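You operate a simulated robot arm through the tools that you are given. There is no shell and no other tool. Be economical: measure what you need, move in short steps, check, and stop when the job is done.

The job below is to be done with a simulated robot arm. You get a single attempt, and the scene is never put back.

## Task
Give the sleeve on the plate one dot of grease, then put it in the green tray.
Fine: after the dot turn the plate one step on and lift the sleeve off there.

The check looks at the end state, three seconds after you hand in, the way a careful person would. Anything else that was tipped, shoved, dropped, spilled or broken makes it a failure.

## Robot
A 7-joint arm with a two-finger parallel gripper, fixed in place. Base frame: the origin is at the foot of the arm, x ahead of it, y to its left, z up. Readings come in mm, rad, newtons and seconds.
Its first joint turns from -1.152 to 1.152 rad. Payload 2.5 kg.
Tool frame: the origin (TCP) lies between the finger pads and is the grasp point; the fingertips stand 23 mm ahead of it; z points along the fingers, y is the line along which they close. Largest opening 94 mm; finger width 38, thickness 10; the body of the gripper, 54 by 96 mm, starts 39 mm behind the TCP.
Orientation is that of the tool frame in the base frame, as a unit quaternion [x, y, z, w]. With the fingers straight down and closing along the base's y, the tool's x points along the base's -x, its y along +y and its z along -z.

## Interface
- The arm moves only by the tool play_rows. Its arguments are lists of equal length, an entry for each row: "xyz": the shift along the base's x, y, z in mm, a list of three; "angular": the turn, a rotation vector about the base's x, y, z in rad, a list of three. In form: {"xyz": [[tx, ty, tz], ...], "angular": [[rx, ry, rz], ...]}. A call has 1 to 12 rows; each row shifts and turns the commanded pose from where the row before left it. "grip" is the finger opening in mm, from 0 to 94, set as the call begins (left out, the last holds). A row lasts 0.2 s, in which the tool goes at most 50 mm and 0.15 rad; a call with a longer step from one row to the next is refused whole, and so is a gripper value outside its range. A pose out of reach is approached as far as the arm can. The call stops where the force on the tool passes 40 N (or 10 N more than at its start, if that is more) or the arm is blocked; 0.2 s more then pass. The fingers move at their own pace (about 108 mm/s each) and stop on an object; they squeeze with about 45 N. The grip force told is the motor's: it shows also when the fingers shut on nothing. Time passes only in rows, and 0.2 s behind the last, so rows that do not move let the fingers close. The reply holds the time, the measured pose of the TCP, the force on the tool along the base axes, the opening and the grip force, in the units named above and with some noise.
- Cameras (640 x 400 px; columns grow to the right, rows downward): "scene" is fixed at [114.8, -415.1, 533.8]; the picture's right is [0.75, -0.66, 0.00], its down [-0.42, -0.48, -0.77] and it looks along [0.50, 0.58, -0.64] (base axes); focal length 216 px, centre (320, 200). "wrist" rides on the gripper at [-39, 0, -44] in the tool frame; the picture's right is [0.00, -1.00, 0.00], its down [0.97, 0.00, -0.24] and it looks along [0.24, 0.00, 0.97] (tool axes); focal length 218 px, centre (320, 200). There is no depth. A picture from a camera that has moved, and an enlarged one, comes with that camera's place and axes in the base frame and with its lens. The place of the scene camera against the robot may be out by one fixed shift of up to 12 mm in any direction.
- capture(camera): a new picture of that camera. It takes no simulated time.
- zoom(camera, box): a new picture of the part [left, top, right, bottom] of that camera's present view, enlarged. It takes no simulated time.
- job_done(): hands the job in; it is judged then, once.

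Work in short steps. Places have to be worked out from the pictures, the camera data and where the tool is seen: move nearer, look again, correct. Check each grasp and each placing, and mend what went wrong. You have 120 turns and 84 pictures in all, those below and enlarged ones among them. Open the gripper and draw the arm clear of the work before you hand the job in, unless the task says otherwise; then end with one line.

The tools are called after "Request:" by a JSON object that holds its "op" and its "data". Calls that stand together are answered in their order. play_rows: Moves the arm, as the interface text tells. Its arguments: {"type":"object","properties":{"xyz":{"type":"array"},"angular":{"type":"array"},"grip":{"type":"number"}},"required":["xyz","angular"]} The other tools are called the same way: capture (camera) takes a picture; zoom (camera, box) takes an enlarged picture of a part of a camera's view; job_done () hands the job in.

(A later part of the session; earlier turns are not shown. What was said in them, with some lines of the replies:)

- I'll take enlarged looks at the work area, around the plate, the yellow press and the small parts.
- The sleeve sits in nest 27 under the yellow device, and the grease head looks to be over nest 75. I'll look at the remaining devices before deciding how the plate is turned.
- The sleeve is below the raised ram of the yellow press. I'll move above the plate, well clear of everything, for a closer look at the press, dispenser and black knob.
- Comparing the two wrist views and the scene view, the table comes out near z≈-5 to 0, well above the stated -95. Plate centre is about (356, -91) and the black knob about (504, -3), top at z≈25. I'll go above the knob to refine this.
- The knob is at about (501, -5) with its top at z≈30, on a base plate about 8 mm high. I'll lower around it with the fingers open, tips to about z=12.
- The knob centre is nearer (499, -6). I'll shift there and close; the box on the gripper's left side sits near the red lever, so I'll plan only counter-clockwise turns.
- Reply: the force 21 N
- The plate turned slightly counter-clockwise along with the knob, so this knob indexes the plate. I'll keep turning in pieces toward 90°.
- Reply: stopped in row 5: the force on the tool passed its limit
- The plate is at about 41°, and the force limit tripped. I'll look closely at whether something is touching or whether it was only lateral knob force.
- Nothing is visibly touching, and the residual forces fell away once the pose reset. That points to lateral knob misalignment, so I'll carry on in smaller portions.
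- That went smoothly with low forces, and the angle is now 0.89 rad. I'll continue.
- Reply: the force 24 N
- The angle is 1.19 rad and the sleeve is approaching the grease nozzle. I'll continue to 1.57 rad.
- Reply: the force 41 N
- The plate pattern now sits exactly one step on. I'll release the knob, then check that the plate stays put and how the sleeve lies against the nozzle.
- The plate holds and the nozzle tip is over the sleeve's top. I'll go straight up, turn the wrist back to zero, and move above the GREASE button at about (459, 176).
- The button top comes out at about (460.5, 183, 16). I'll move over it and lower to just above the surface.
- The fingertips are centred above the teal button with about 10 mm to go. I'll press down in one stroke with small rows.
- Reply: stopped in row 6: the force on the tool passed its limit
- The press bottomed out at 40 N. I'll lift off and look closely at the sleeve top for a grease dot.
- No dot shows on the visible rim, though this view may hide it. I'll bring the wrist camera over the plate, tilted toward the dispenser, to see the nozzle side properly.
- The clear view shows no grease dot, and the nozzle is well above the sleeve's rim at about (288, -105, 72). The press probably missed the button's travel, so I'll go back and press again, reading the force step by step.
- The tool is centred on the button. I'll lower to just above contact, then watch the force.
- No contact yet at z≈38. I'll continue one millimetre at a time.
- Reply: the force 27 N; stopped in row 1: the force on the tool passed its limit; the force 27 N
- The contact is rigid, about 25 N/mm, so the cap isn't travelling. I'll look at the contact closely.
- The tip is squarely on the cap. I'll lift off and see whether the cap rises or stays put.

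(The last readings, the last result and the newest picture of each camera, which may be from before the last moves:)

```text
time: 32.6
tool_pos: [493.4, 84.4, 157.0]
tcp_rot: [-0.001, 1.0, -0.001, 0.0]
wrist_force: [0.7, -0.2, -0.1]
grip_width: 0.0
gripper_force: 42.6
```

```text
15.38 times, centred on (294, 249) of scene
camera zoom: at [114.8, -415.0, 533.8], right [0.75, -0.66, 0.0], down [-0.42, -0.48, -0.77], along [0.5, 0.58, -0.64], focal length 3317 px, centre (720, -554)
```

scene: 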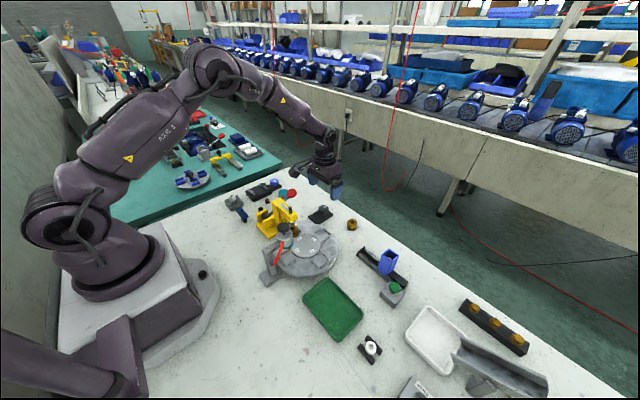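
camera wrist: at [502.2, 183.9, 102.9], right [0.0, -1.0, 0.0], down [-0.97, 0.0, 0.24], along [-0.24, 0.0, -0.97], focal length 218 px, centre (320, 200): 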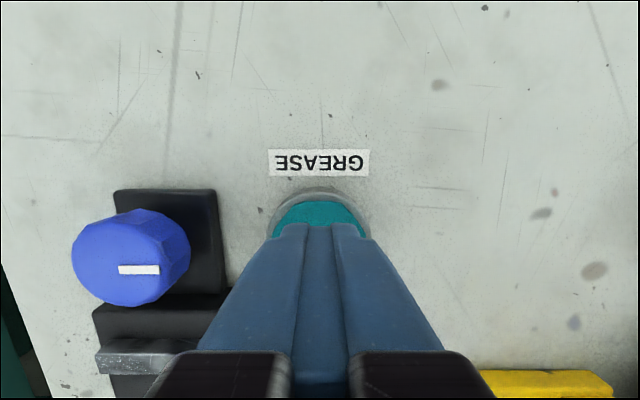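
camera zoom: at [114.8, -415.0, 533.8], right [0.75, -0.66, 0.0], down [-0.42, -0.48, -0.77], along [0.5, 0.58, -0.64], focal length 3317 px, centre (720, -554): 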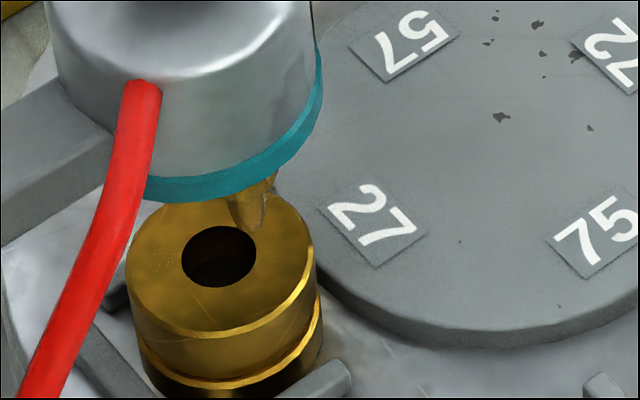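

The button does nothing, so the black plunger on top of the canister is the likely actuator. Its disc is at about (293, -90) with its top at z≈155. I'll go above it with the fingers closed.

Request:
{"op": "play_rows", "data": {"xyz": [[0, 0, 40], [0, 0, 30], [-33, -29, 0], [-33, -29, 0], [-33, -29, 0], [-33, -29, 0], [-33, -29, 0], [-35, -29, 0], [0, 0, 0]], "angular": [[0, 0, 0], [0, 0, 0], [0, 0, 0], [0, 0, 0], [0, 0, 0], [0, 0, 0], [0, 0, 0], [0, 0, 0], [0, 0, 0]]}}

Request:
{"op": "capture", "data": {"camera": "wrist"}}

Request:
{"op": "zoom", "data": {"camera": "scene", "box": [215, 130, 345, 270]}}

```text
time: 34.6
tool_pos: [289.1, -90.0, 225.5]
tcp_rot: [-0.001, 1.0, 0.0, 0.0]
wrist_force: [0.1, 0.8, -0.4]
grip_width: 0.0
gripper_force: 42.9
```

```text
42 pictures are left
camera wrist: at [328.0, -90.0, 270.9], right [0.0, -1.0, 0.0], down [-0.97, 0.0, 0.24], along [-0.24, 0.0, -0.97], focal length 218 px, centre (320, 200)
```

wrist: 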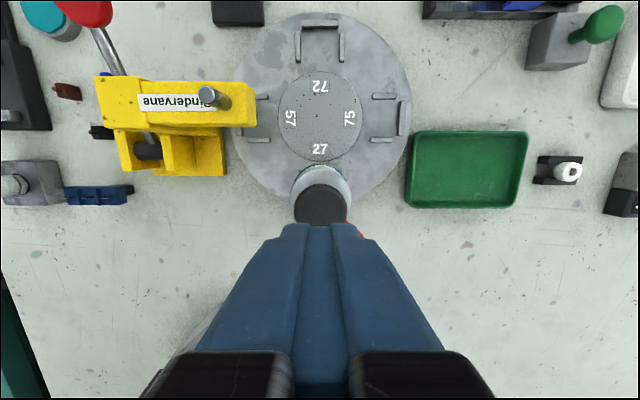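

```text
2.86 times, centred on (280, 200) of scene
camera zoom: at [114.8, -415.1, 533.8], right [0.75, -0.66, 0.0], down [-0.42, -0.48, -0.77], along [0.5, 0.58, -0.64], focal length 616 px, centre (434, 200)
```

zoom: 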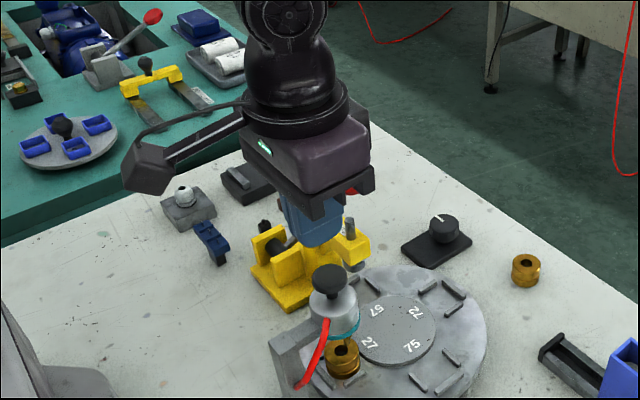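

The plunger disc is at about (296, -90, 153). I'll align to it and lower to just above.

Request:
{"op": "play_rows", "data": {"xyz": [[5, 0, -20], [0, 0, -15], [0, 0, -6], [0, 0, 0], [0, 0, 0]], "angular": [[0, 0, 0], [0, 0, 0], [0, 0, 0], [0, 0, 0], [0, 0, 0]]}}

Request:
{"op": "capture", "data": {"camera": "wrist"}}

Request:
{"op": "zoom", "data": {"camera": "scene", "box": [250, 175, 330, 265]}}

```text
time: 35.8
tool_pos: [296.6, -90.3, 185.7]
tcp_rot: [-0.001, 1.0, -0.001, 0.0]
wrist_force: [-0.5, -1.0, -0.6]
grip_width: 0.0
gripper_force: 42.2
```

```text
40 pictures are left
camera wrist: at [335.2, -90.9, 230.6], right [0.0, -1.0, 0.0], down [-0.97, 0.0, 0.24], along [-0.24, 0.0, -0.97], focal length 218 px, centre (320, 200)
```

wrist: 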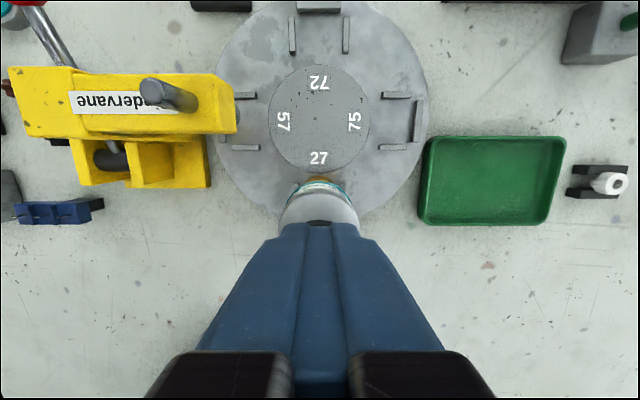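

```text
4.44 times, centred on (290, 220) of scene
camera zoom: at [114.8, -415.1, 533.8], right [0.75, -0.66, 0.0], down [-0.42, -0.48, -0.77], along [0.5, 0.58, -0.64], focal length 958 px, centre (453, 111)
```

zoom: 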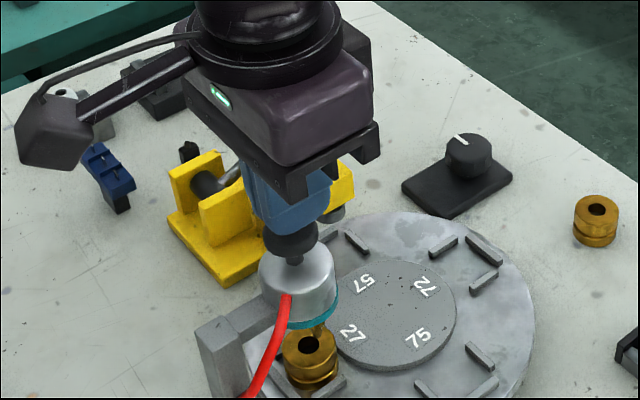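

The fingertips are just above the plunger disc. I'll lower in small steps and watch the force.

Request:
{"op": "play_rows", "data": {"xyz": [[0, 0, -2], [0, 0, -2], [0, 0, -2], [0, 0, 0]], "angular": [[0, 0, 0], [0, 0, 0], [0, 0, 0], [0, 0, 0]]}}

Request:
{"op": "play_rows", "data": {"xyz": [[0, 0, -1], [0, 0, -1], [0, 0, 0]], "angular": [[0, 0, 0], [0, 0, 0], [0, 0, 0]]}}

Request:
{"op": "play_rows", "data": {"xyz": [[0, 0, -1], [0, 0, -1], [0, 0, 0]], "angular": [[0, 0, 0], [0, 0, 0], [0, 0, 0]]}}

Request:
{"op": "zoom", "data": {"camera": "scene", "box": [264, 205, 324, 265]}}

```text
time: 36.8
tool_pos: [296.1, -89.0, 178.3]
tcp_rot: [-0.001, 1.0, 0.0, -0.001]
wrist_force: [-0.2, -0.3, 0.7]
grip_width: 0.0
gripper_force: 41.9
```

```text
time: 37.6
tool_pos: [296.0, -89.2, 179.0]
tcp_rot: [-0.001, 1.0, -0.001, 0.0]
wrist_force: [0.2, -0.8, 1.0]
grip_width: 0.0
gripper_force: 42.7
```

```text
time: 38.4
tool_pos: [295.8, -89.3, 175.7]
tcp_rot: [-0.001, 1.0, -0.001, 0.0]
wrist_force: [0.5, 0.9, 2.7]
grip_width: 0.0
gripper_force: 42.3
```

```text
6.67 times, centred on (294, 235) of scene
camera zoom: at [114.8, -415.1, 533.8], right [0.75, -0.66, 0.0], down [-0.42, -0.48, -0.77], along [0.5, 0.58, -0.64], focal length 1437 px, centre (493, -33)
```

zoom: 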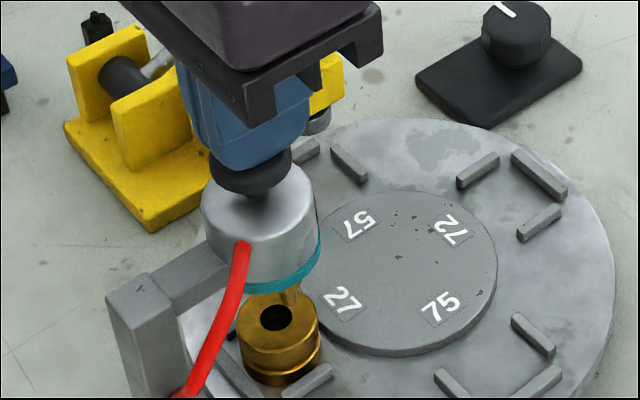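

A light spring force shows and the plunger moves. I'll go on pressing while watching for a dot.

Request:
{"op": "play_rows", "data": {"xyz": [[0, 0, -1], [0, 0, -1], [0, 0, 0]], "angular": [[0, 0, 0], [0, 0, 0], [0, 0, 0]]}}

Request:
{"op": "play_rows", "data": {"xyz": [[0, 0, -1], [0, 0, -1], [0, 0, 0]], "angular": [[0, 0, 0], [0, 0, 0], [0, 0, 0]]}}

Request:
{"op": "zoom", "data": {"camera": "scene", "box": [284, 236, 304, 262]}}

```text
time: 39.2
tool_pos: [294.6, -91.1, 175.5]
tcp_rot: [0.0, 1.0, -0.001, 0.0]
wrist_force: [0.7, 0.4, 2.5]
grip_width: 0.1
gripper_force: 42.6
```

```text
time: 40.0
tool_pos: [297.1, -90.5, 170.7]
tcp_rot: [-0.002, 1.0, -0.001, 0.0]
wrist_force: [-1.7, -0.6, 2.7]
grip_width: 0.0
gripper_force: 42.5
```

```text
15.38 times, centred on (294, 249) of scene
camera zoom: at [114.8, -415.1, 533.8], right [0.75, -0.66, 0.0], down [-0.42, -0.48, -0.77], along [0.5, 0.58, -0.64], focal length 3317 px, centre (720, -554)
```

zoom: 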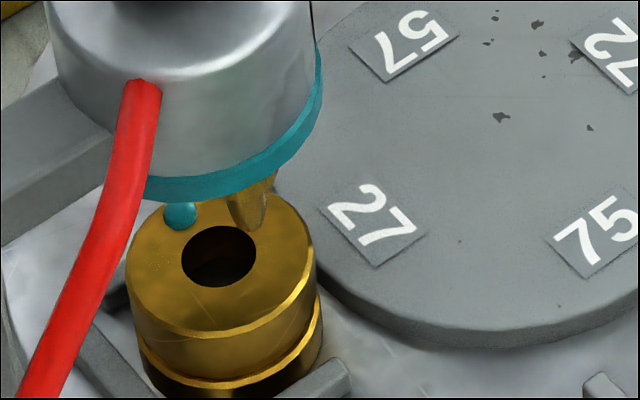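

A single teal grease dot has landed on the sleeve's rim. I'll lift straight up at once and travel back over the knob with the gripper opening.

Request:
{"op": "play_rows", "data": {"xyz": [[0, 0, 20], [0, 0, 40], [0, 0, 0]], "angular": [[0, 0, 0], [0, 0, 0], [0, 0, 0]]}}

Request:
{"op": "zoom", "data": {"camera": "scene", "box": [284, 236, 304, 262]}}

Request:
{"op": "play_rows", "data": {"xyz": [[34, 14, 0], [34, 14, 0], [34, 14, 0], [34, 14, 0], [34, 14, 0], [33, 15, 0], [0, 0, -40], [0, 0, -40], [0, 0, -20], [0, 0, 0]], "angular": [[0, 0, 0], [0, 0, 0], [0, 0, 0], [0, 0, 0], [0, 0, 0], [0, 0, 0], [0, 0, 0], [0, 0, 0], [0, 0, 0], [0, 0, 0]], "grip": 94}}

Request:
{"op": "capture", "data": {"camera": "wrist"}}

```text
time: 40.8
tool_pos: [295.8, -91.9, 231.7]
tcp_rot: [-0.001, 1.0, 0.0, 0.001]
wrist_force: [-0.3, -0.1, -0.3]
grip_width: 0.0
gripper_force: 42.4
```

```text
15.38 times, centred on (294, 249) of scene
camera zoom: at [114.8, -415.1, 533.8], right [0.75, -0.66, 0.0], down [-0.42, -0.48, -0.77], along [0.5, 0.58, -0.64], focal length 3317 px, centre (720, -554)
```

zoom: 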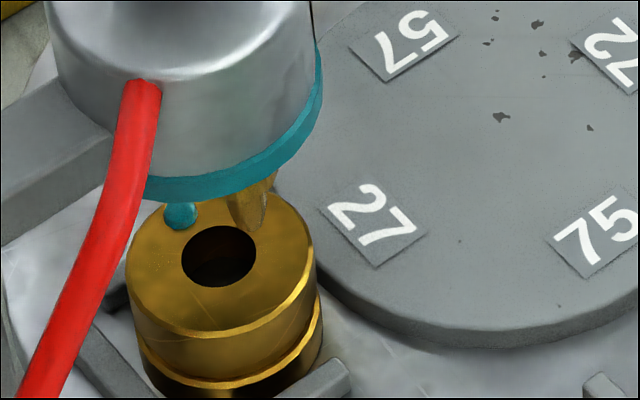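

```text
time: 43.0
tool_pos: [499.9, -6.6, 132.2]
tcp_rot: [-0.001, 1.0, -0.001, 0.0]
wrist_force: [0.3, 0.6, 0.1]
grip_width: 93.8
gripper_force: 0.0
```

```text
35 pictures are left
camera wrist: at [538.9, -5.8, 176.8], right [0.0, -1.0, 0.0], down [-0.97, 0.0, 0.24], along [-0.24, 0.0, -0.97], focal length 218 px, centre (320, 200)
```

wrist: 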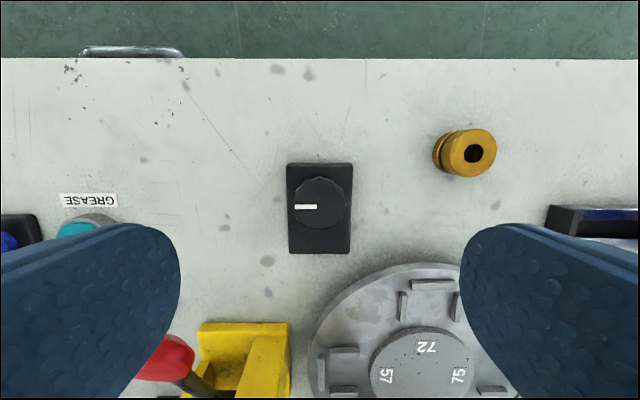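

One clean dot is on the sleeve and I'm centred over the knob. I'll lower, grip and begin the second step counter-clockwise.

Request:
{"op": "play_rows", "data": {"xyz": [[0, 0, -35], [0, 0, -35], [0, 0, -20], [0, 0, -7], [0, 0, 0]], "angular": [[0, 0, 0], [0, 0, 0], [0, 0, 0], [0, 0, 0], [0, 0, 0]]}}

Request:
{"op": "play_rows", "data": {"xyz": [[0, 0, 0], [0, 0, 0], [0, 0, 0]], "angular": [[0, 0, 0], [0, 0, 0], [0, 0, 0]], "grip": 30}}

Request:
{"op": "play_rows", "data": {"xyz": [[0, 0, 0], [0, 0, 0], [0, 0, 0], [0, 0, 0], [0, 0, 0], [0, 0, 0]], "angular": [[0, 0, 0.06], [0, 0, 0.06], [0, 0, 0.06], [0, 0, 0.06], [0, 0, 0.06], [0, 0, 0]]}}

```text
time: 44.2
tool_pos: [498.0, -6.9, 35.6]
tcp_rot: [-0.001, 1.0, -0.001, 0.0]
wrist_force: [0.0, -0.6, 0.6]
grip_width: 94.0
gripper_force: 0.1
```

```text
time: 45.0
tool_pos: [497.9, -5.0, 36.8]
tcp_rot: [-0.001, 1.0, 0.0, 0.001]
wrist_force: [1.6, 9.1, -3.5]
grip_width: 35.6
gripper_force: 45.1
```

```text
time: 46.4
tool_pos: [498.3, -6.2, 36.7]
tcp_rot: [-0.152, 0.988, -0.001, 0.0]
wrist_force: [-2.3, 0.4, 4.0]
grip_width: 35.4
gripper_force: 45.1
stopped in row 6: the force on the tool passed its limit (the readings are from after the stop); the commanded pose is now the measured one
```

The angle is 0.305 rad and the forces reset. I'll keep turning.

Request:
{"op": "play_rows", "data": {"xyz": [[0, 0, 0], [0, 0, 0], [0, 0, 0], [0, 0, 0], [0, 0, 0], [0, 0, 0]], "angular": [[0, 0, 0.06], [0, 0, 0.06], [0, 0, 0.06], [0, 0, 0.06], [0, 0, 0.06], [0, 0, 0]]}}

Request:
{"op": "zoom", "data": {"camera": "scene", "box": [255, 180, 355, 280]}}

```text
time: 47.8
tool_pos: [498.3, -5.4, 35.3]
tcp_rot: [-0.297, 0.955, -0.002, -0.001]
wrist_force: [-19.4, -0.2, 15.2]
grip_width: 35.4
gripper_force: 45.6
```

```text
4.00 times, centred on (305, 230) of scene
camera zoom: at [114.7, -415.1, 533.9], right [0.75, -0.66, 0.0], down [-0.42, -0.48, -0.77], along [0.5, 0.58, -0.64], focal length 862 px, centre (380, 80)
```

zoom: 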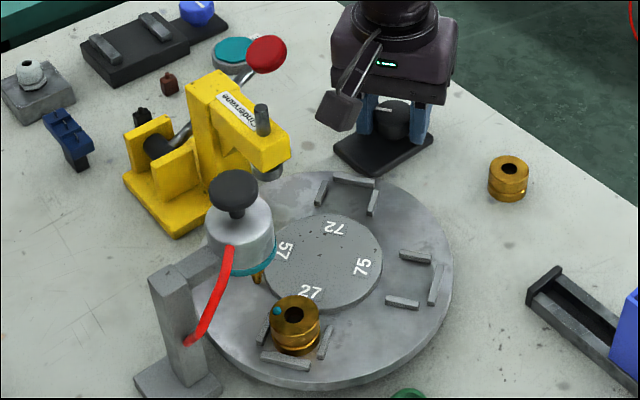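

The sleeve is clear of the dispenser with the dot intact. I'll continue turning, easing a little in x.

Request:
{"op": "play_rows", "data": {"xyz": [[-0.7, 0, 0.4], [0, 0, 0], [0, 0, 0], [0, 0, 0], [0, 0, 0], [0, 0, 0]], "angular": [[0, 0, 0.06], [0, 0, 0.06], [0, 0, 0.06], [0, 0, 0.06], [0, 0, 0.06], [0, 0, 0]]}}

Request:
{"op": "play_rows", "data": {"xyz": [[0, 0, 0], [0, 0, 0], [0, 0, 0], [0, 0, 0], [0, 0, 0], [0, 0, 0]], "angular": [[0, 0, 0.06], [0, 0, 0.06], [0, 0, 0.06], [0, 0, 0.06], [0, 0, 0.06], [0, 0, 0]]}}

```text
time: 49.2
tool_pos: [498.8, -6.2, 36.8]
tcp_rot: [-0.437, 0.899, -0.002, 0.003]
wrist_force: [21.1, -1.2, -31.3]
grip_width: 35.6
gripper_force: 45.2
```

```text
time: 49.9
tool_pos: [499.7, -6.7, 36.1]
tcp_rot: [-0.496, 0.868, -0.003, 0.005]
wrist_force: [3.9, -0.3, -3.5]
grip_width: 35.5
gripper_force: 45.3
stopped in row 3: the force on the tool passed its limit (the readings are from after the stop); the commanded pose is now the measured one
```

The angle is 1.04 rad, with about 0.53 to go.

Request:
{"op": "play_rows", "data": {"xyz": [[0, 0, 0], [0, 0, 0], [0, 0, 0], [0, 0, 0], [0, 0, 0], [0, 0, 0]], "angular": [[0, 0, 0.06], [0, 0, 0.06], [0, 0, 0.06], [0, 0, 0.06], [0, 0, 0.03], [0, 0, 0]]}}

Request:
{"op": "play_rows", "data": {"xyz": [[0, 0, 0], [0, 0, 0], [0, 0, 0], [0, 0, 0], [0, 0, 0], [0, 0, 0]], "angular": [[0, 0, 0.06], [0, 0, 0.06], [0, 0, 0.06], [0, 0, 0.06], [0, 0, 0.025], [0, 0, 0]]}}

Request:
{"op": "zoom", "data": {"camera": "scene", "box": [255, 180, 355, 280]}}

```text
time: 51.3
tool_pos: [499.7, -7.1, 36.8]
tcp_rot: [-0.608, 0.794, -0.003, 0.005]
wrist_force: [11.1, -3.7, -16.4]
grip_width: 35.5
gripper_force: 45.1
```

```text
time: 52.7
tool_pos: [499.6, -6.5, 37.7]
tcp_rot: [0.709, -0.705, 0.003, -0.006]
wrist_force: [26.1, -7.2, -23.8]
grip_width: 35.6
gripper_force: 45.0
```

```text
4.00 times, centred on (305, 230) of scene
camera zoom: at [114.9, -415.1, 533.8], right [0.75, -0.66, 0.0], down [-0.42, -0.48, -0.77], along [0.5, 0.58, -0.64], focal length 862 px, centre (380, 80)
```

zoom: 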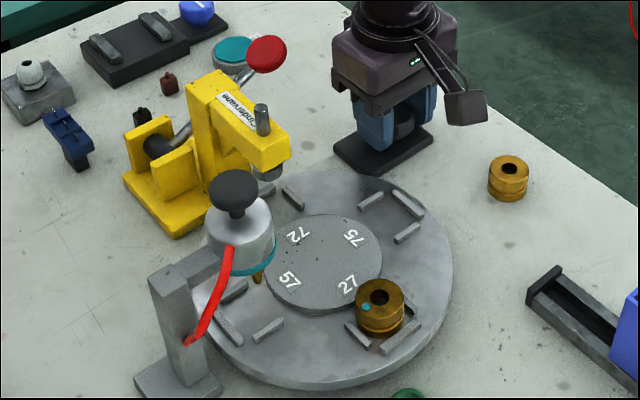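

The second step is complete and the sleeve, with its dot, is clear of the dispenser. I'll release the knob, go up, and move over toward the sleeve near (356, -156), turning the wrist back.

Request:
{"op": "play_rows", "data": {"xyz": [[0, 0, 0], [0, 0, 0], [0, 0, 0]], "angular": [[0, 0, 0], [0, 0, 0], [0, 0, 0]], "grip": 80}}

Request:
{"op": "play_rows", "data": {"xyz": [[0, 0, 45], [0, 0, 45], [0, 0, 45], [-13, -15, 0], [-16, -17, 0], [-16, -17, 0], [-16, -17, 0], [-16, -17, 0], [-16, -17, 0], [-16, -17, 0], [-16, -17, 0], [-18, -17, 0]], "angular": [[0, 0, 0], [0, 0, 0], [0, 0, -0.14], [0, 0, -0.14], [0, 0, -0.14], [0, 0, -0.14], [0, 0, -0.14], [0, 0, -0.14], [0, 0, -0.14], [0, 0, -0.14], [0, 0, -0.14], [0, 0, -0.14]]}}

Request:
{"op": "play_rows", "data": {"xyz": [[0, 0, 0], [0, 0, -10], [0, 0, 0]], "angular": [[0, 0, -0.14], [0, 0, -0.034], [0, 0, 0]]}}

Request:
{"op": "capture", "data": {"camera": "wrist"}}

```text
time: 53.5
tool_pos: [499.0, -5.9, 35.7]
tcp_rot: [0.708, -0.706, 0.001, -0.004]
wrist_force: [-0.5, 0.0, -0.9]
grip_width: 80.1
gripper_force: 0.0
```

```text
time: 56.1
tool_pos: [354.4, -157.0, 172.7]
tcp_rot: [-0.086, 0.996, -0.004, 0.002]
wrist_force: [0.0, -0.2, -0.2]
grip_width: 79.9
gripper_force: 0.0
```

```text
time: 56.9
tool_pos: [355.5, -158.5, 161.4]
tcp_rot: [0.0, 1.0, -0.005, 0.002]
wrist_force: [-1.0, 0.4, 0.7]
grip_width: 80.2
gripper_force: 0.1
```

```text
32 pictures are left
camera wrist: at [394.3, -157.6, 207.0], right [0.0, -1.0, 0.01], down [-0.97, 0.0, 0.24], along [-0.24, -0.01, -0.97], focal length 218 px, centre (320, 200)
```

wrist: 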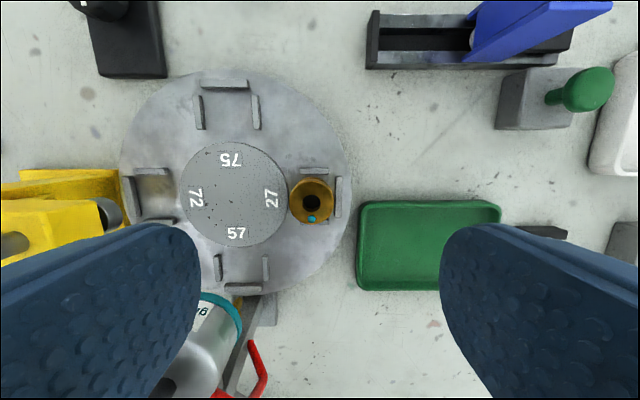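

The sleeve with its dot is at about (354, -153), and the dot is on the -x side of the rim, so closing along y is safe. I'll align, go down to just above sleeve-top height, and look.

Request:
{"op": "play_rows", "data": {"xyz": [[-1, 2, -25], [-1, 2, -25], [0, 1, -25], [0, 0, 0]], "angular": [[0, 0, 0], [0, 0, 0], [0, 0, 0], [0, 0, 0]], "grip": 64}}

Request:
{"op": "capture", "data": {"camera": "wrist"}}

Request:
{"op": "zoom", "data": {"camera": "scene", "box": [280, 205, 350, 285]}}

```text
time: 57.9
tool_pos: [353.8, -150.9, 87.6]
tcp_rot: [0.0, 1.0, -0.005, 0.001]
wrist_force: [0.7, 0.6, 0.1]
grip_width: 64.1
gripper_force: 0.1
```

```text
31 pictures are left
camera wrist: at [393.3, -150.9, 132.4], right [0.0, -1.0, 0.01], down [-0.97, 0.0, 0.24], along [-0.24, -0.01, -0.97], focal length 218 px, centre (320, 200)
```

wrist: 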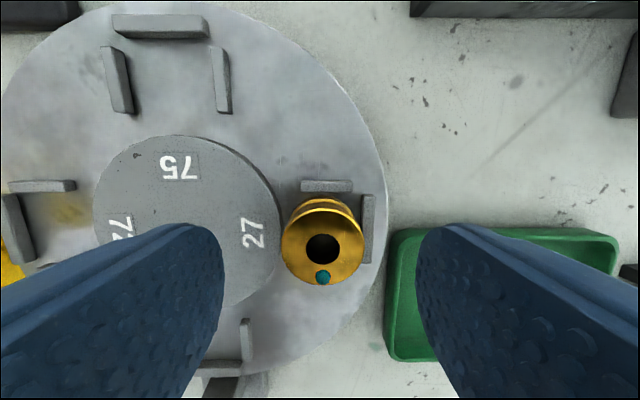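

```text
5.00 times, centred on (315, 245) of scene
camera zoom: at [114.8, -415.1, 533.8], right [0.75, -0.66, 0.0], down [-0.42, -0.48, -0.77], along [0.5, 0.58, -0.64], focal length 1078 px, centre (345, -25)
```

zoom: 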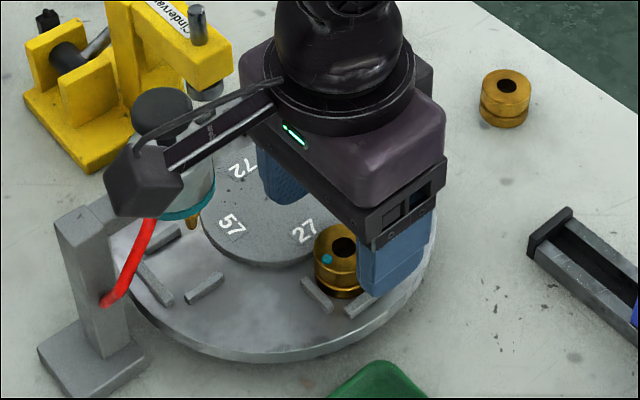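

The sleeve centre is (354, -152.5) with its top at z≈54. I'll lower so the tips reach z≈41, above the hub and ribs, then close gently.

Request:
{"op": "play_rows", "data": {"xyz": [[0, -1.5, -12], [0, 0, -8], [0, 0, -3], [0, 0, 0]], "angular": [[0, 0, 0], [0, 0, 0], [0, 0, 0], [0, 0, 0]]}}

Request:
{"op": "capture", "data": {"camera": "wrist"}}

```text
time: 58.9
tool_pos: [355.2, -153.6, 63.7]
tcp_rot: [0.0, 1.0, -0.005, 0.001]
wrist_force: [-0.8, 0.7, 0.5]
grip_width: 63.8
gripper_force: 0.1
```

```text
29 pictures are left
camera wrist: at [394.1, -152.7, 109.5], right [0.0, -1.0, 0.01], down [-0.97, 0.0, 0.24], along [-0.24, -0.01, -0.97], focal length 218 px, centre (320, 200)
```

wrist: 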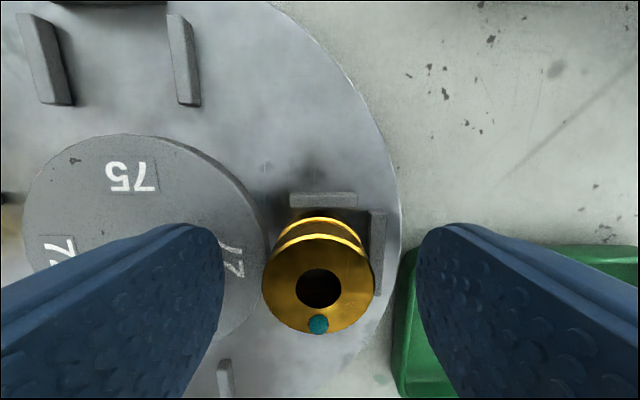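

The fingers straddle the sleeve evenly. I'll close and check the grip.

Request:
{"op": "play_rows", "data": {"xyz": [[0, 0, 0], [0, 0, 0], [0, 0, 0], [0, 0, 0]], "angular": [[0, 0, 0], [0, 0, 0], [0, 0, 0], [0, 0, 0]], "grip": 25}}

Request:
{"op": "play_rows", "data": {"xyz": [[0, 0, 5], [0, 0, 10], [0, 0, 15], [0, 0, 0]], "angular": [[0, 0, 0], [0, 0, 0], [0, 0, 0], [0, 0, 0]]}}

Request:
{"op": "capture", "data": {"camera": "wrist"}}

Request:
{"op": "zoom", "data": {"camera": "scene", "box": [280, 205, 350, 285]}}

```text
time: 59.9
tool_pos: [354.7, -153.1, 64.9]
tcp_rot: [0.001, 1.0, -0.004, 0.002]
wrist_force: [-0.5, -0.4, 0.3]
grip_width: 31.4
gripper_force: 44.9
```

```text
time: 60.9
tool_pos: [354.4, -155.6, 92.5]
tcp_rot: [0.0, 1.0, -0.005, 0.002]
wrist_force: [-0.7, 0.2, -0.6]
grip_width: 30.7
gripper_force: 45.0
```

```text
28 pictures are left
camera wrist: at [393.5, -155.1, 138.5], right [0.0, -1.0, 0.01], down [-0.97, 0.0, 0.24], along [-0.24, -0.01, -0.97], focal length 218 px, centre (320, 200)
```

wrist: 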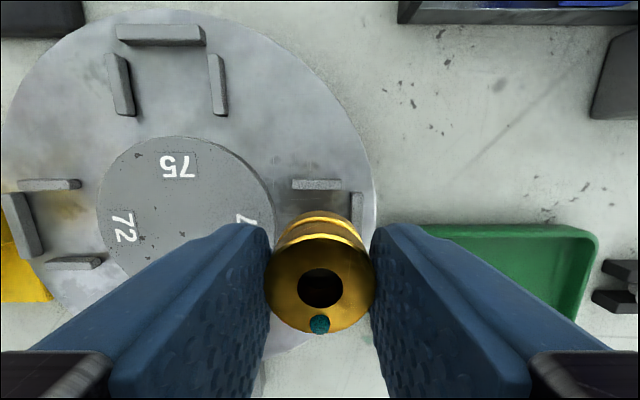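

```text
5.00 times, centred on (315, 245) of scene
camera zoom: at [114.8, -415.1, 533.8], right [0.75, -0.66, 0.0], down [-0.42, -0.48, -0.77], along [0.5, 0.58, -0.64], focal length 1078 px, centre (345, -25)
```

zoom: 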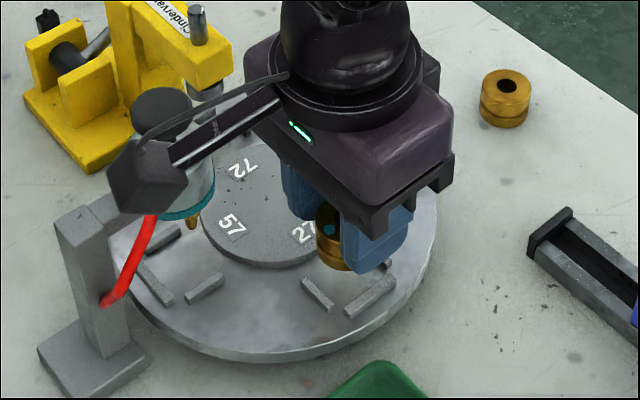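

The sleeve is held and lifted, with the dot untouched. The tray centre works out at about (296, -264); I'll carry the sleeve over it.

Request:
{"op": "play_rows", "data": {"xyz": [[0, 0, 20], [0, 0, 20], [-14, -27, 0], [-15, -27, 0], [-15, -27, 0], [-14, -27, 0], [0, 0, 0]], "angular": [[0, 0, 0], [0, 0, 0], [0, 0, 0], [0, 0, 0], [0, 0, 0], [0, 0, 0], [0, 0, 0]]}}

Request:
{"op": "capture", "data": {"camera": "wrist"}}

Request:
{"op": "capture", "data": {"camera": "scene"}}

```text
time: 62.5
tool_pos: [295.3, -263.6, 132.4]
tcp_rot: [-0.002, 1.0, -0.003, 0.002]
wrist_force: [-1.5, -0.2, 0.2]
grip_width: 31.0
gripper_force: 44.6
```

```text
26 pictures are left
camera wrist: at [335.6, -264.0, 177.7], right [0.0, -1.0, 0.01], down [-0.97, 0.0, 0.24], along [-0.24, -0.01, -0.97], focal length 218 px, centre (320, 200)
```

wrist: 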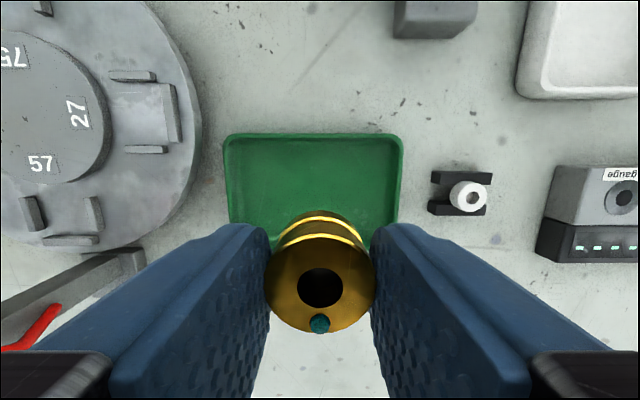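

```text
25 pictures are left
```

scene: 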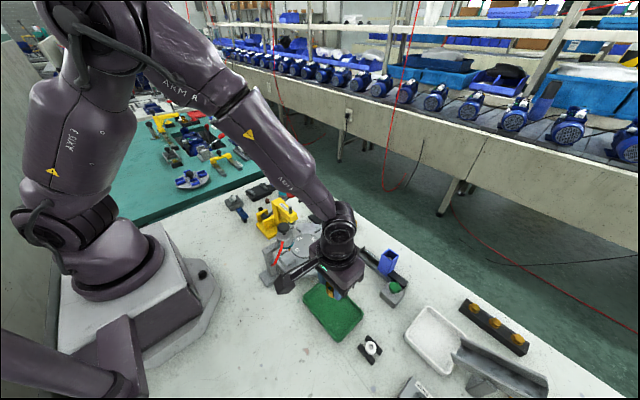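

The sleeve is over the tray. I'll lower to a little above the floor and then go in fine steps until it touches.

Request:
{"op": "play_rows", "data": {"xyz": [[0, 2, -30], [0, 0, -25], [0, 0, -20], [0, 0, -8], [0, 0, 0]], "angular": [[0, 0, 0], [0, 0, 0], [0, 0, 0], [0, 0, 0], [0, 0, 0]]}}

Request:
{"op": "zoom", "data": {"camera": "scene", "box": [290, 255, 380, 345]}}

Request:
{"op": "play_rows", "data": {"xyz": [[0, 0, -1.5], [0, 0, -1.5], [0, 0, 0]], "angular": [[0, 0, 0], [0, 0, 0], [0, 0, 0]]}}

```text
time: 63.7
tool_pos: [295.6, -259.5, 49.9]
tcp_rot: [0.0, 1.0, -0.004, 0.002]
wrist_force: [0.1, -0.1, -1.2]
grip_width: 31.1
gripper_force: 44.6
```

```text
4.44 times, centred on (335, 300) of scene
camera zoom: at [114.8, -415.1, 533.8], right [0.75, -0.66, 0.0], down [-0.42, -0.48, -0.77], along [0.5, 0.58, -0.64], focal length 958 px, centre (253, -244)
```

zoom: 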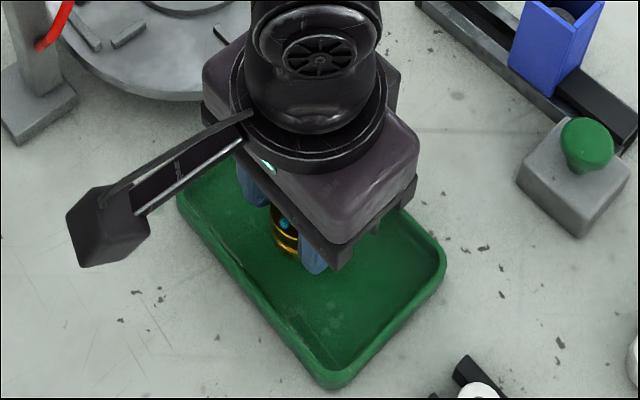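

```text
time: 64.5
tool_pos: [296.8, -259.0, 46.9]
tcp_rot: [0.0, 1.0, -0.005, 0.002]
wrist_force: [0.1, 0.3, -1.0]
grip_width: 31.4
gripper_force: 44.8
```

No contact yet at z≈47, so I'll continue in millimetre steps.

Request:
{"op": "play_rows", "data": {"xyz": [[0, 0, -1], [0, 0, -1], [0, 0, -1], [0, 0, 0]], "angular": [[0, 0, 0], [0, 0, 0], [0, 0, 0], [0, 0, 0]]}}

Request:
{"op": "play_rows", "data": {"xyz": [[0, 0, -1], [0, 0, -1], [0, 0, 0]], "angular": [[0, 0, 0], [0, 0, 0], [0, 0, 0]]}}

Request:
{"op": "play_rows", "data": {"xyz": [[0, 0, -1], [0, 0, 0]], "angular": [[0, 0, 0], [0, 0, 0]]}}

```text
time: 65.5
tool_pos: [295.5, -259.3, 46.0]
tcp_rot: [0.0, 1.0, -0.005, 0.002]
wrist_force: [-0.8, -0.2, 0.4]
grip_width: 30.9
gripper_force: 45.1
```

```text
time: 66.3
tool_pos: [296.7, -260.1, 42.4]
tcp_rot: [-0.001, 1.0, -0.005, 0.002]
wrist_force: [0.4, -0.3, -0.9]
grip_width: 30.9
gripper_force: 44.7
```

```text
time: 66.9
tool_pos: [295.7, -259.6, 40.3]
tcp_rot: [0.0, 1.0, -0.005, 0.001]
wrist_force: [0.3, -0.4, -0.5]
grip_width: 31.2
gripper_force: 44.4
```

Request:
{"op": "zoom", "data": {"camera": "scene", "box": [310, 270, 360, 320]}}

Request:
{"op": "play_rows", "data": {"xyz": [[0, 0, -1], [0, 0, 0]], "angular": [[0, 0, 0], [0, 0, 0]]}}

Request:
{"op": "play_rows", "data": {"xyz": [[0, 0, -1], [0, 0, 0]], "angular": [[0, 0, 0], [0, 0, 0]]}}

Request:
{"op": "play_rows", "data": {"xyz": [[0, 0, -1], [0, 0, 0]], "angular": [[0, 0, 0], [0, 0, 0]]}}

```text
8.00 times, centred on (335, 295) of scene
camera zoom: at [114.8, -415.1, 533.8], right [0.75, -0.66, 0.0], down [-0.42, -0.48, -0.77], along [0.5, 0.58, -0.64], focal length 1725 px, centre (200, -560)
```

zoom: 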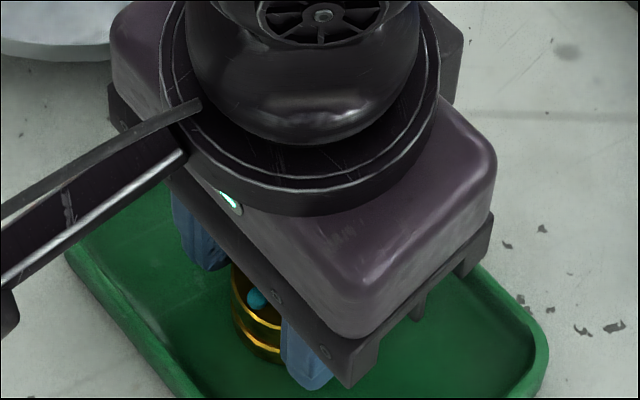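

```text
time: 67.5
tool_pos: [295.5, -259.6, 40.4]
tcp_rot: [0.0, 1.0, -0.005, 0.001]
wrist_force: [-0.3, 0.0, -0.7]
grip_width: 31.3
gripper_force: 44.5
```

```text
time: 68.1
tool_pos: [295.5, -259.0, 38.7]
tcp_rot: [0.0, 1.0, -0.006, 0.003]
wrist_force: [-3.7, 0.9, 16.3]
grip_width: 31.3
gripper_force: 44.8
```

```text
time: 68.7
tool_pos: [295.9, -260.3, 39.6]
tcp_rot: [0.0, 1.0, -0.005, 0.003]
wrist_force: [-7.1, 2.5, 37.4]
grip_width: 31.3
gripper_force: 45.2
```

The sleeve touched the tray floor, now at 37 N. I'll back off about 1 mm and open the gripper part way.

Request:
{"op": "play_rows", "data": {"xyz": [[0, 0, 1.5], [0, 0, 0]], "angular": [[0, 0, 0], [0, 0, 0]]}}

Request:
{"op": "play_rows", "data": {"xyz": [[0, 0, 0], [0, 0, 0], [0, 0, 0]], "angular": [[0, 0, 0], [0, 0, 0], [0, 0, 0]], "grip": 56}}

Request:
{"op": "play_rows", "data": {"xyz": [[0, 0, 10], [0, 0, 30], [0, 0, 45], [0, 0, 45], [0, 0, 45], [0, 0, 30], [0, 0, 0]], "angular": [[0, 0, 0], [0, 0, 0], [0, 0, 0], [0, 0, 0], [0, 0, 0], [0, 0, 0], [0, 0, 0]]}}

Request:
{"op": "capture", "data": {"camera": "wrist"}}

Request:
{"op": "zoom", "data": {"camera": "scene", "box": [240, 170, 420, 350]}}

```text
time: 69.3
tool_pos: [296.2, -258.8, 38.6]
tcp_rot: [0.0, 1.0, -0.006, 0.002]
wrist_force: [-0.4, -4.9, 11.4]
grip_width: 31.3
gripper_force: 44.8
```

```text
time: 70.1
tool_pos: [295.7, -258.9, 39.2]
tcp_rot: [0.001, 1.0, -0.004, 0.002]
wrist_force: [0.3, 0.3, -0.1]
grip_width: 55.9
gripper_force: 0.0
```

```text
time: 71.7
tool_pos: [295.2, -260.5, 245.5]
tcp_rot: [0.0, 1.0, -0.004, 0.002]
wrist_force: [1.0, -0.5, -0.2]
grip_width: 56.0
gripper_force: 0.1
```

```text
22 pictures are left
camera wrist: at [334.2, -261.0, 291.3], right [0.0, -1.0, 0.01], down [-0.97, 0.0, 0.24], along [-0.24, -0.01, -0.97], focal length 218 px, centre (320, 200)
```

wrist: 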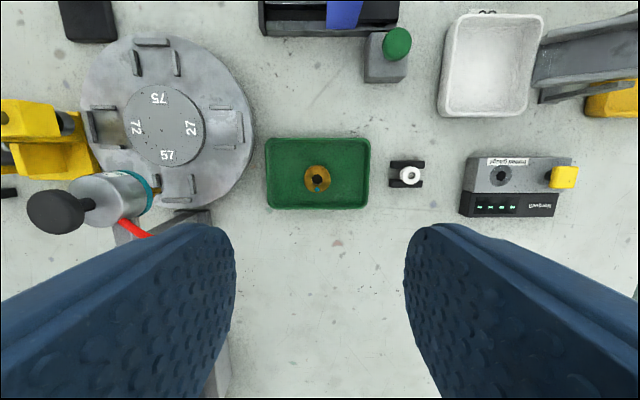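

```text
2.22 times, centred on (330, 260) of scene
camera zoom: at [114.8, -415.1, 533.8], right [0.75, -0.66, 0.0], down [-0.42, -0.48, -0.77], along [0.5, 0.58, -0.64], focal length 479 px, centre (298, 67)
```

zoom: 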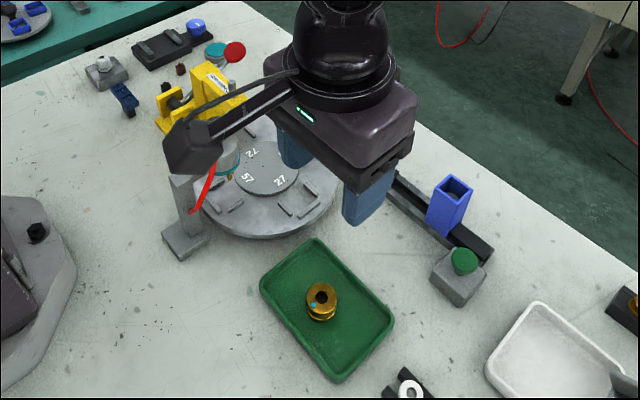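

The sleeve stands upright in the green tray with its single dot, and everything else is in place. I'll open fully, raise the arm clear and take a last look.

Request:
{"op": "play_rows", "data": {"xyz": [[0, 10, 35], [0, 10, 35], [0, 10, 35], [0, 10, 35], [0, 0, 0]], "angular": [[0, 0, 0], [0, 0, 0], [0, 0, 0], [0, 0, 0], [0, 0, 0]], "grip": 94}}

Request:
{"op": "zoom", "data": {"camera": "scene", "box": [300, 270, 370, 340]}}

Request:
{"op": "capture", "data": {"camera": "wrist"}}

```text
time: 72.9
tool_pos: [295.0, -219.4, 387.4]
tcp_rot: [0.0, 1.0, -0.004, 0.002]
wrist_force: [-0.6, 0.0, 0.5]
grip_width: 94.1
gripper_force: 0.1
```

```text
5.71 times, centred on (335, 305) of scene
camera zoom: at [114.8, -415.1, 533.8], right [0.75, -0.66, 0.0], down [-0.42, -0.48, -0.77], along [0.5, 0.58, -0.64], focal length 1232 px, centre (234, -400)
```

zoom: 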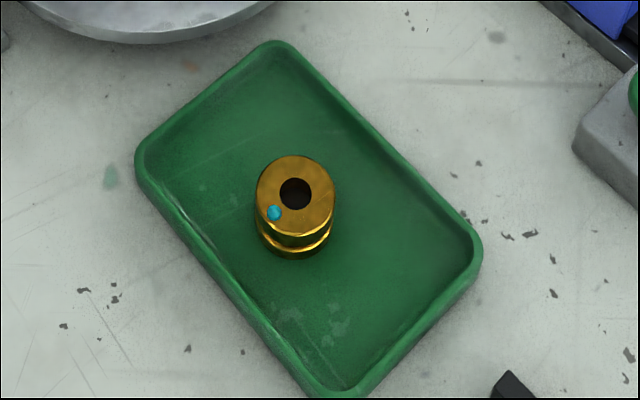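

```text
19 pictures are left
camera wrist: at [334.0, -219.4, 432.9], right [0.0, -1.0, 0.01], down [-0.97, 0.0, 0.24], along [-0.24, -0.01, -0.97], focal length 218 px, centre (320, 200)
```

wrist: 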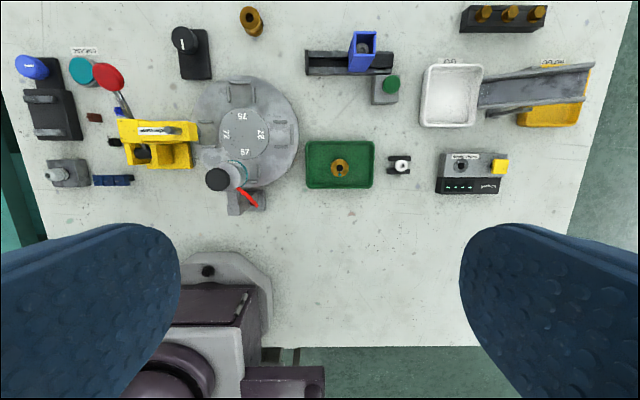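

The sleeve stands in the tray with one dot, nothing else has moved, and the arm is clear. I'm handing in.

Request:
{"op": "job_done", "data": {}}

```text
The job is handed in.
```

The sleeve got one dot of grease; I then turned the plate one step on, lifted the sleeve off there and set it upright in the green tray, with the gripper open and the arm clear. To reach the grease nozzle the plate first had to be turned one step; the GREASE button, pressed twice, did nothing, so I used the plunger on the canister.
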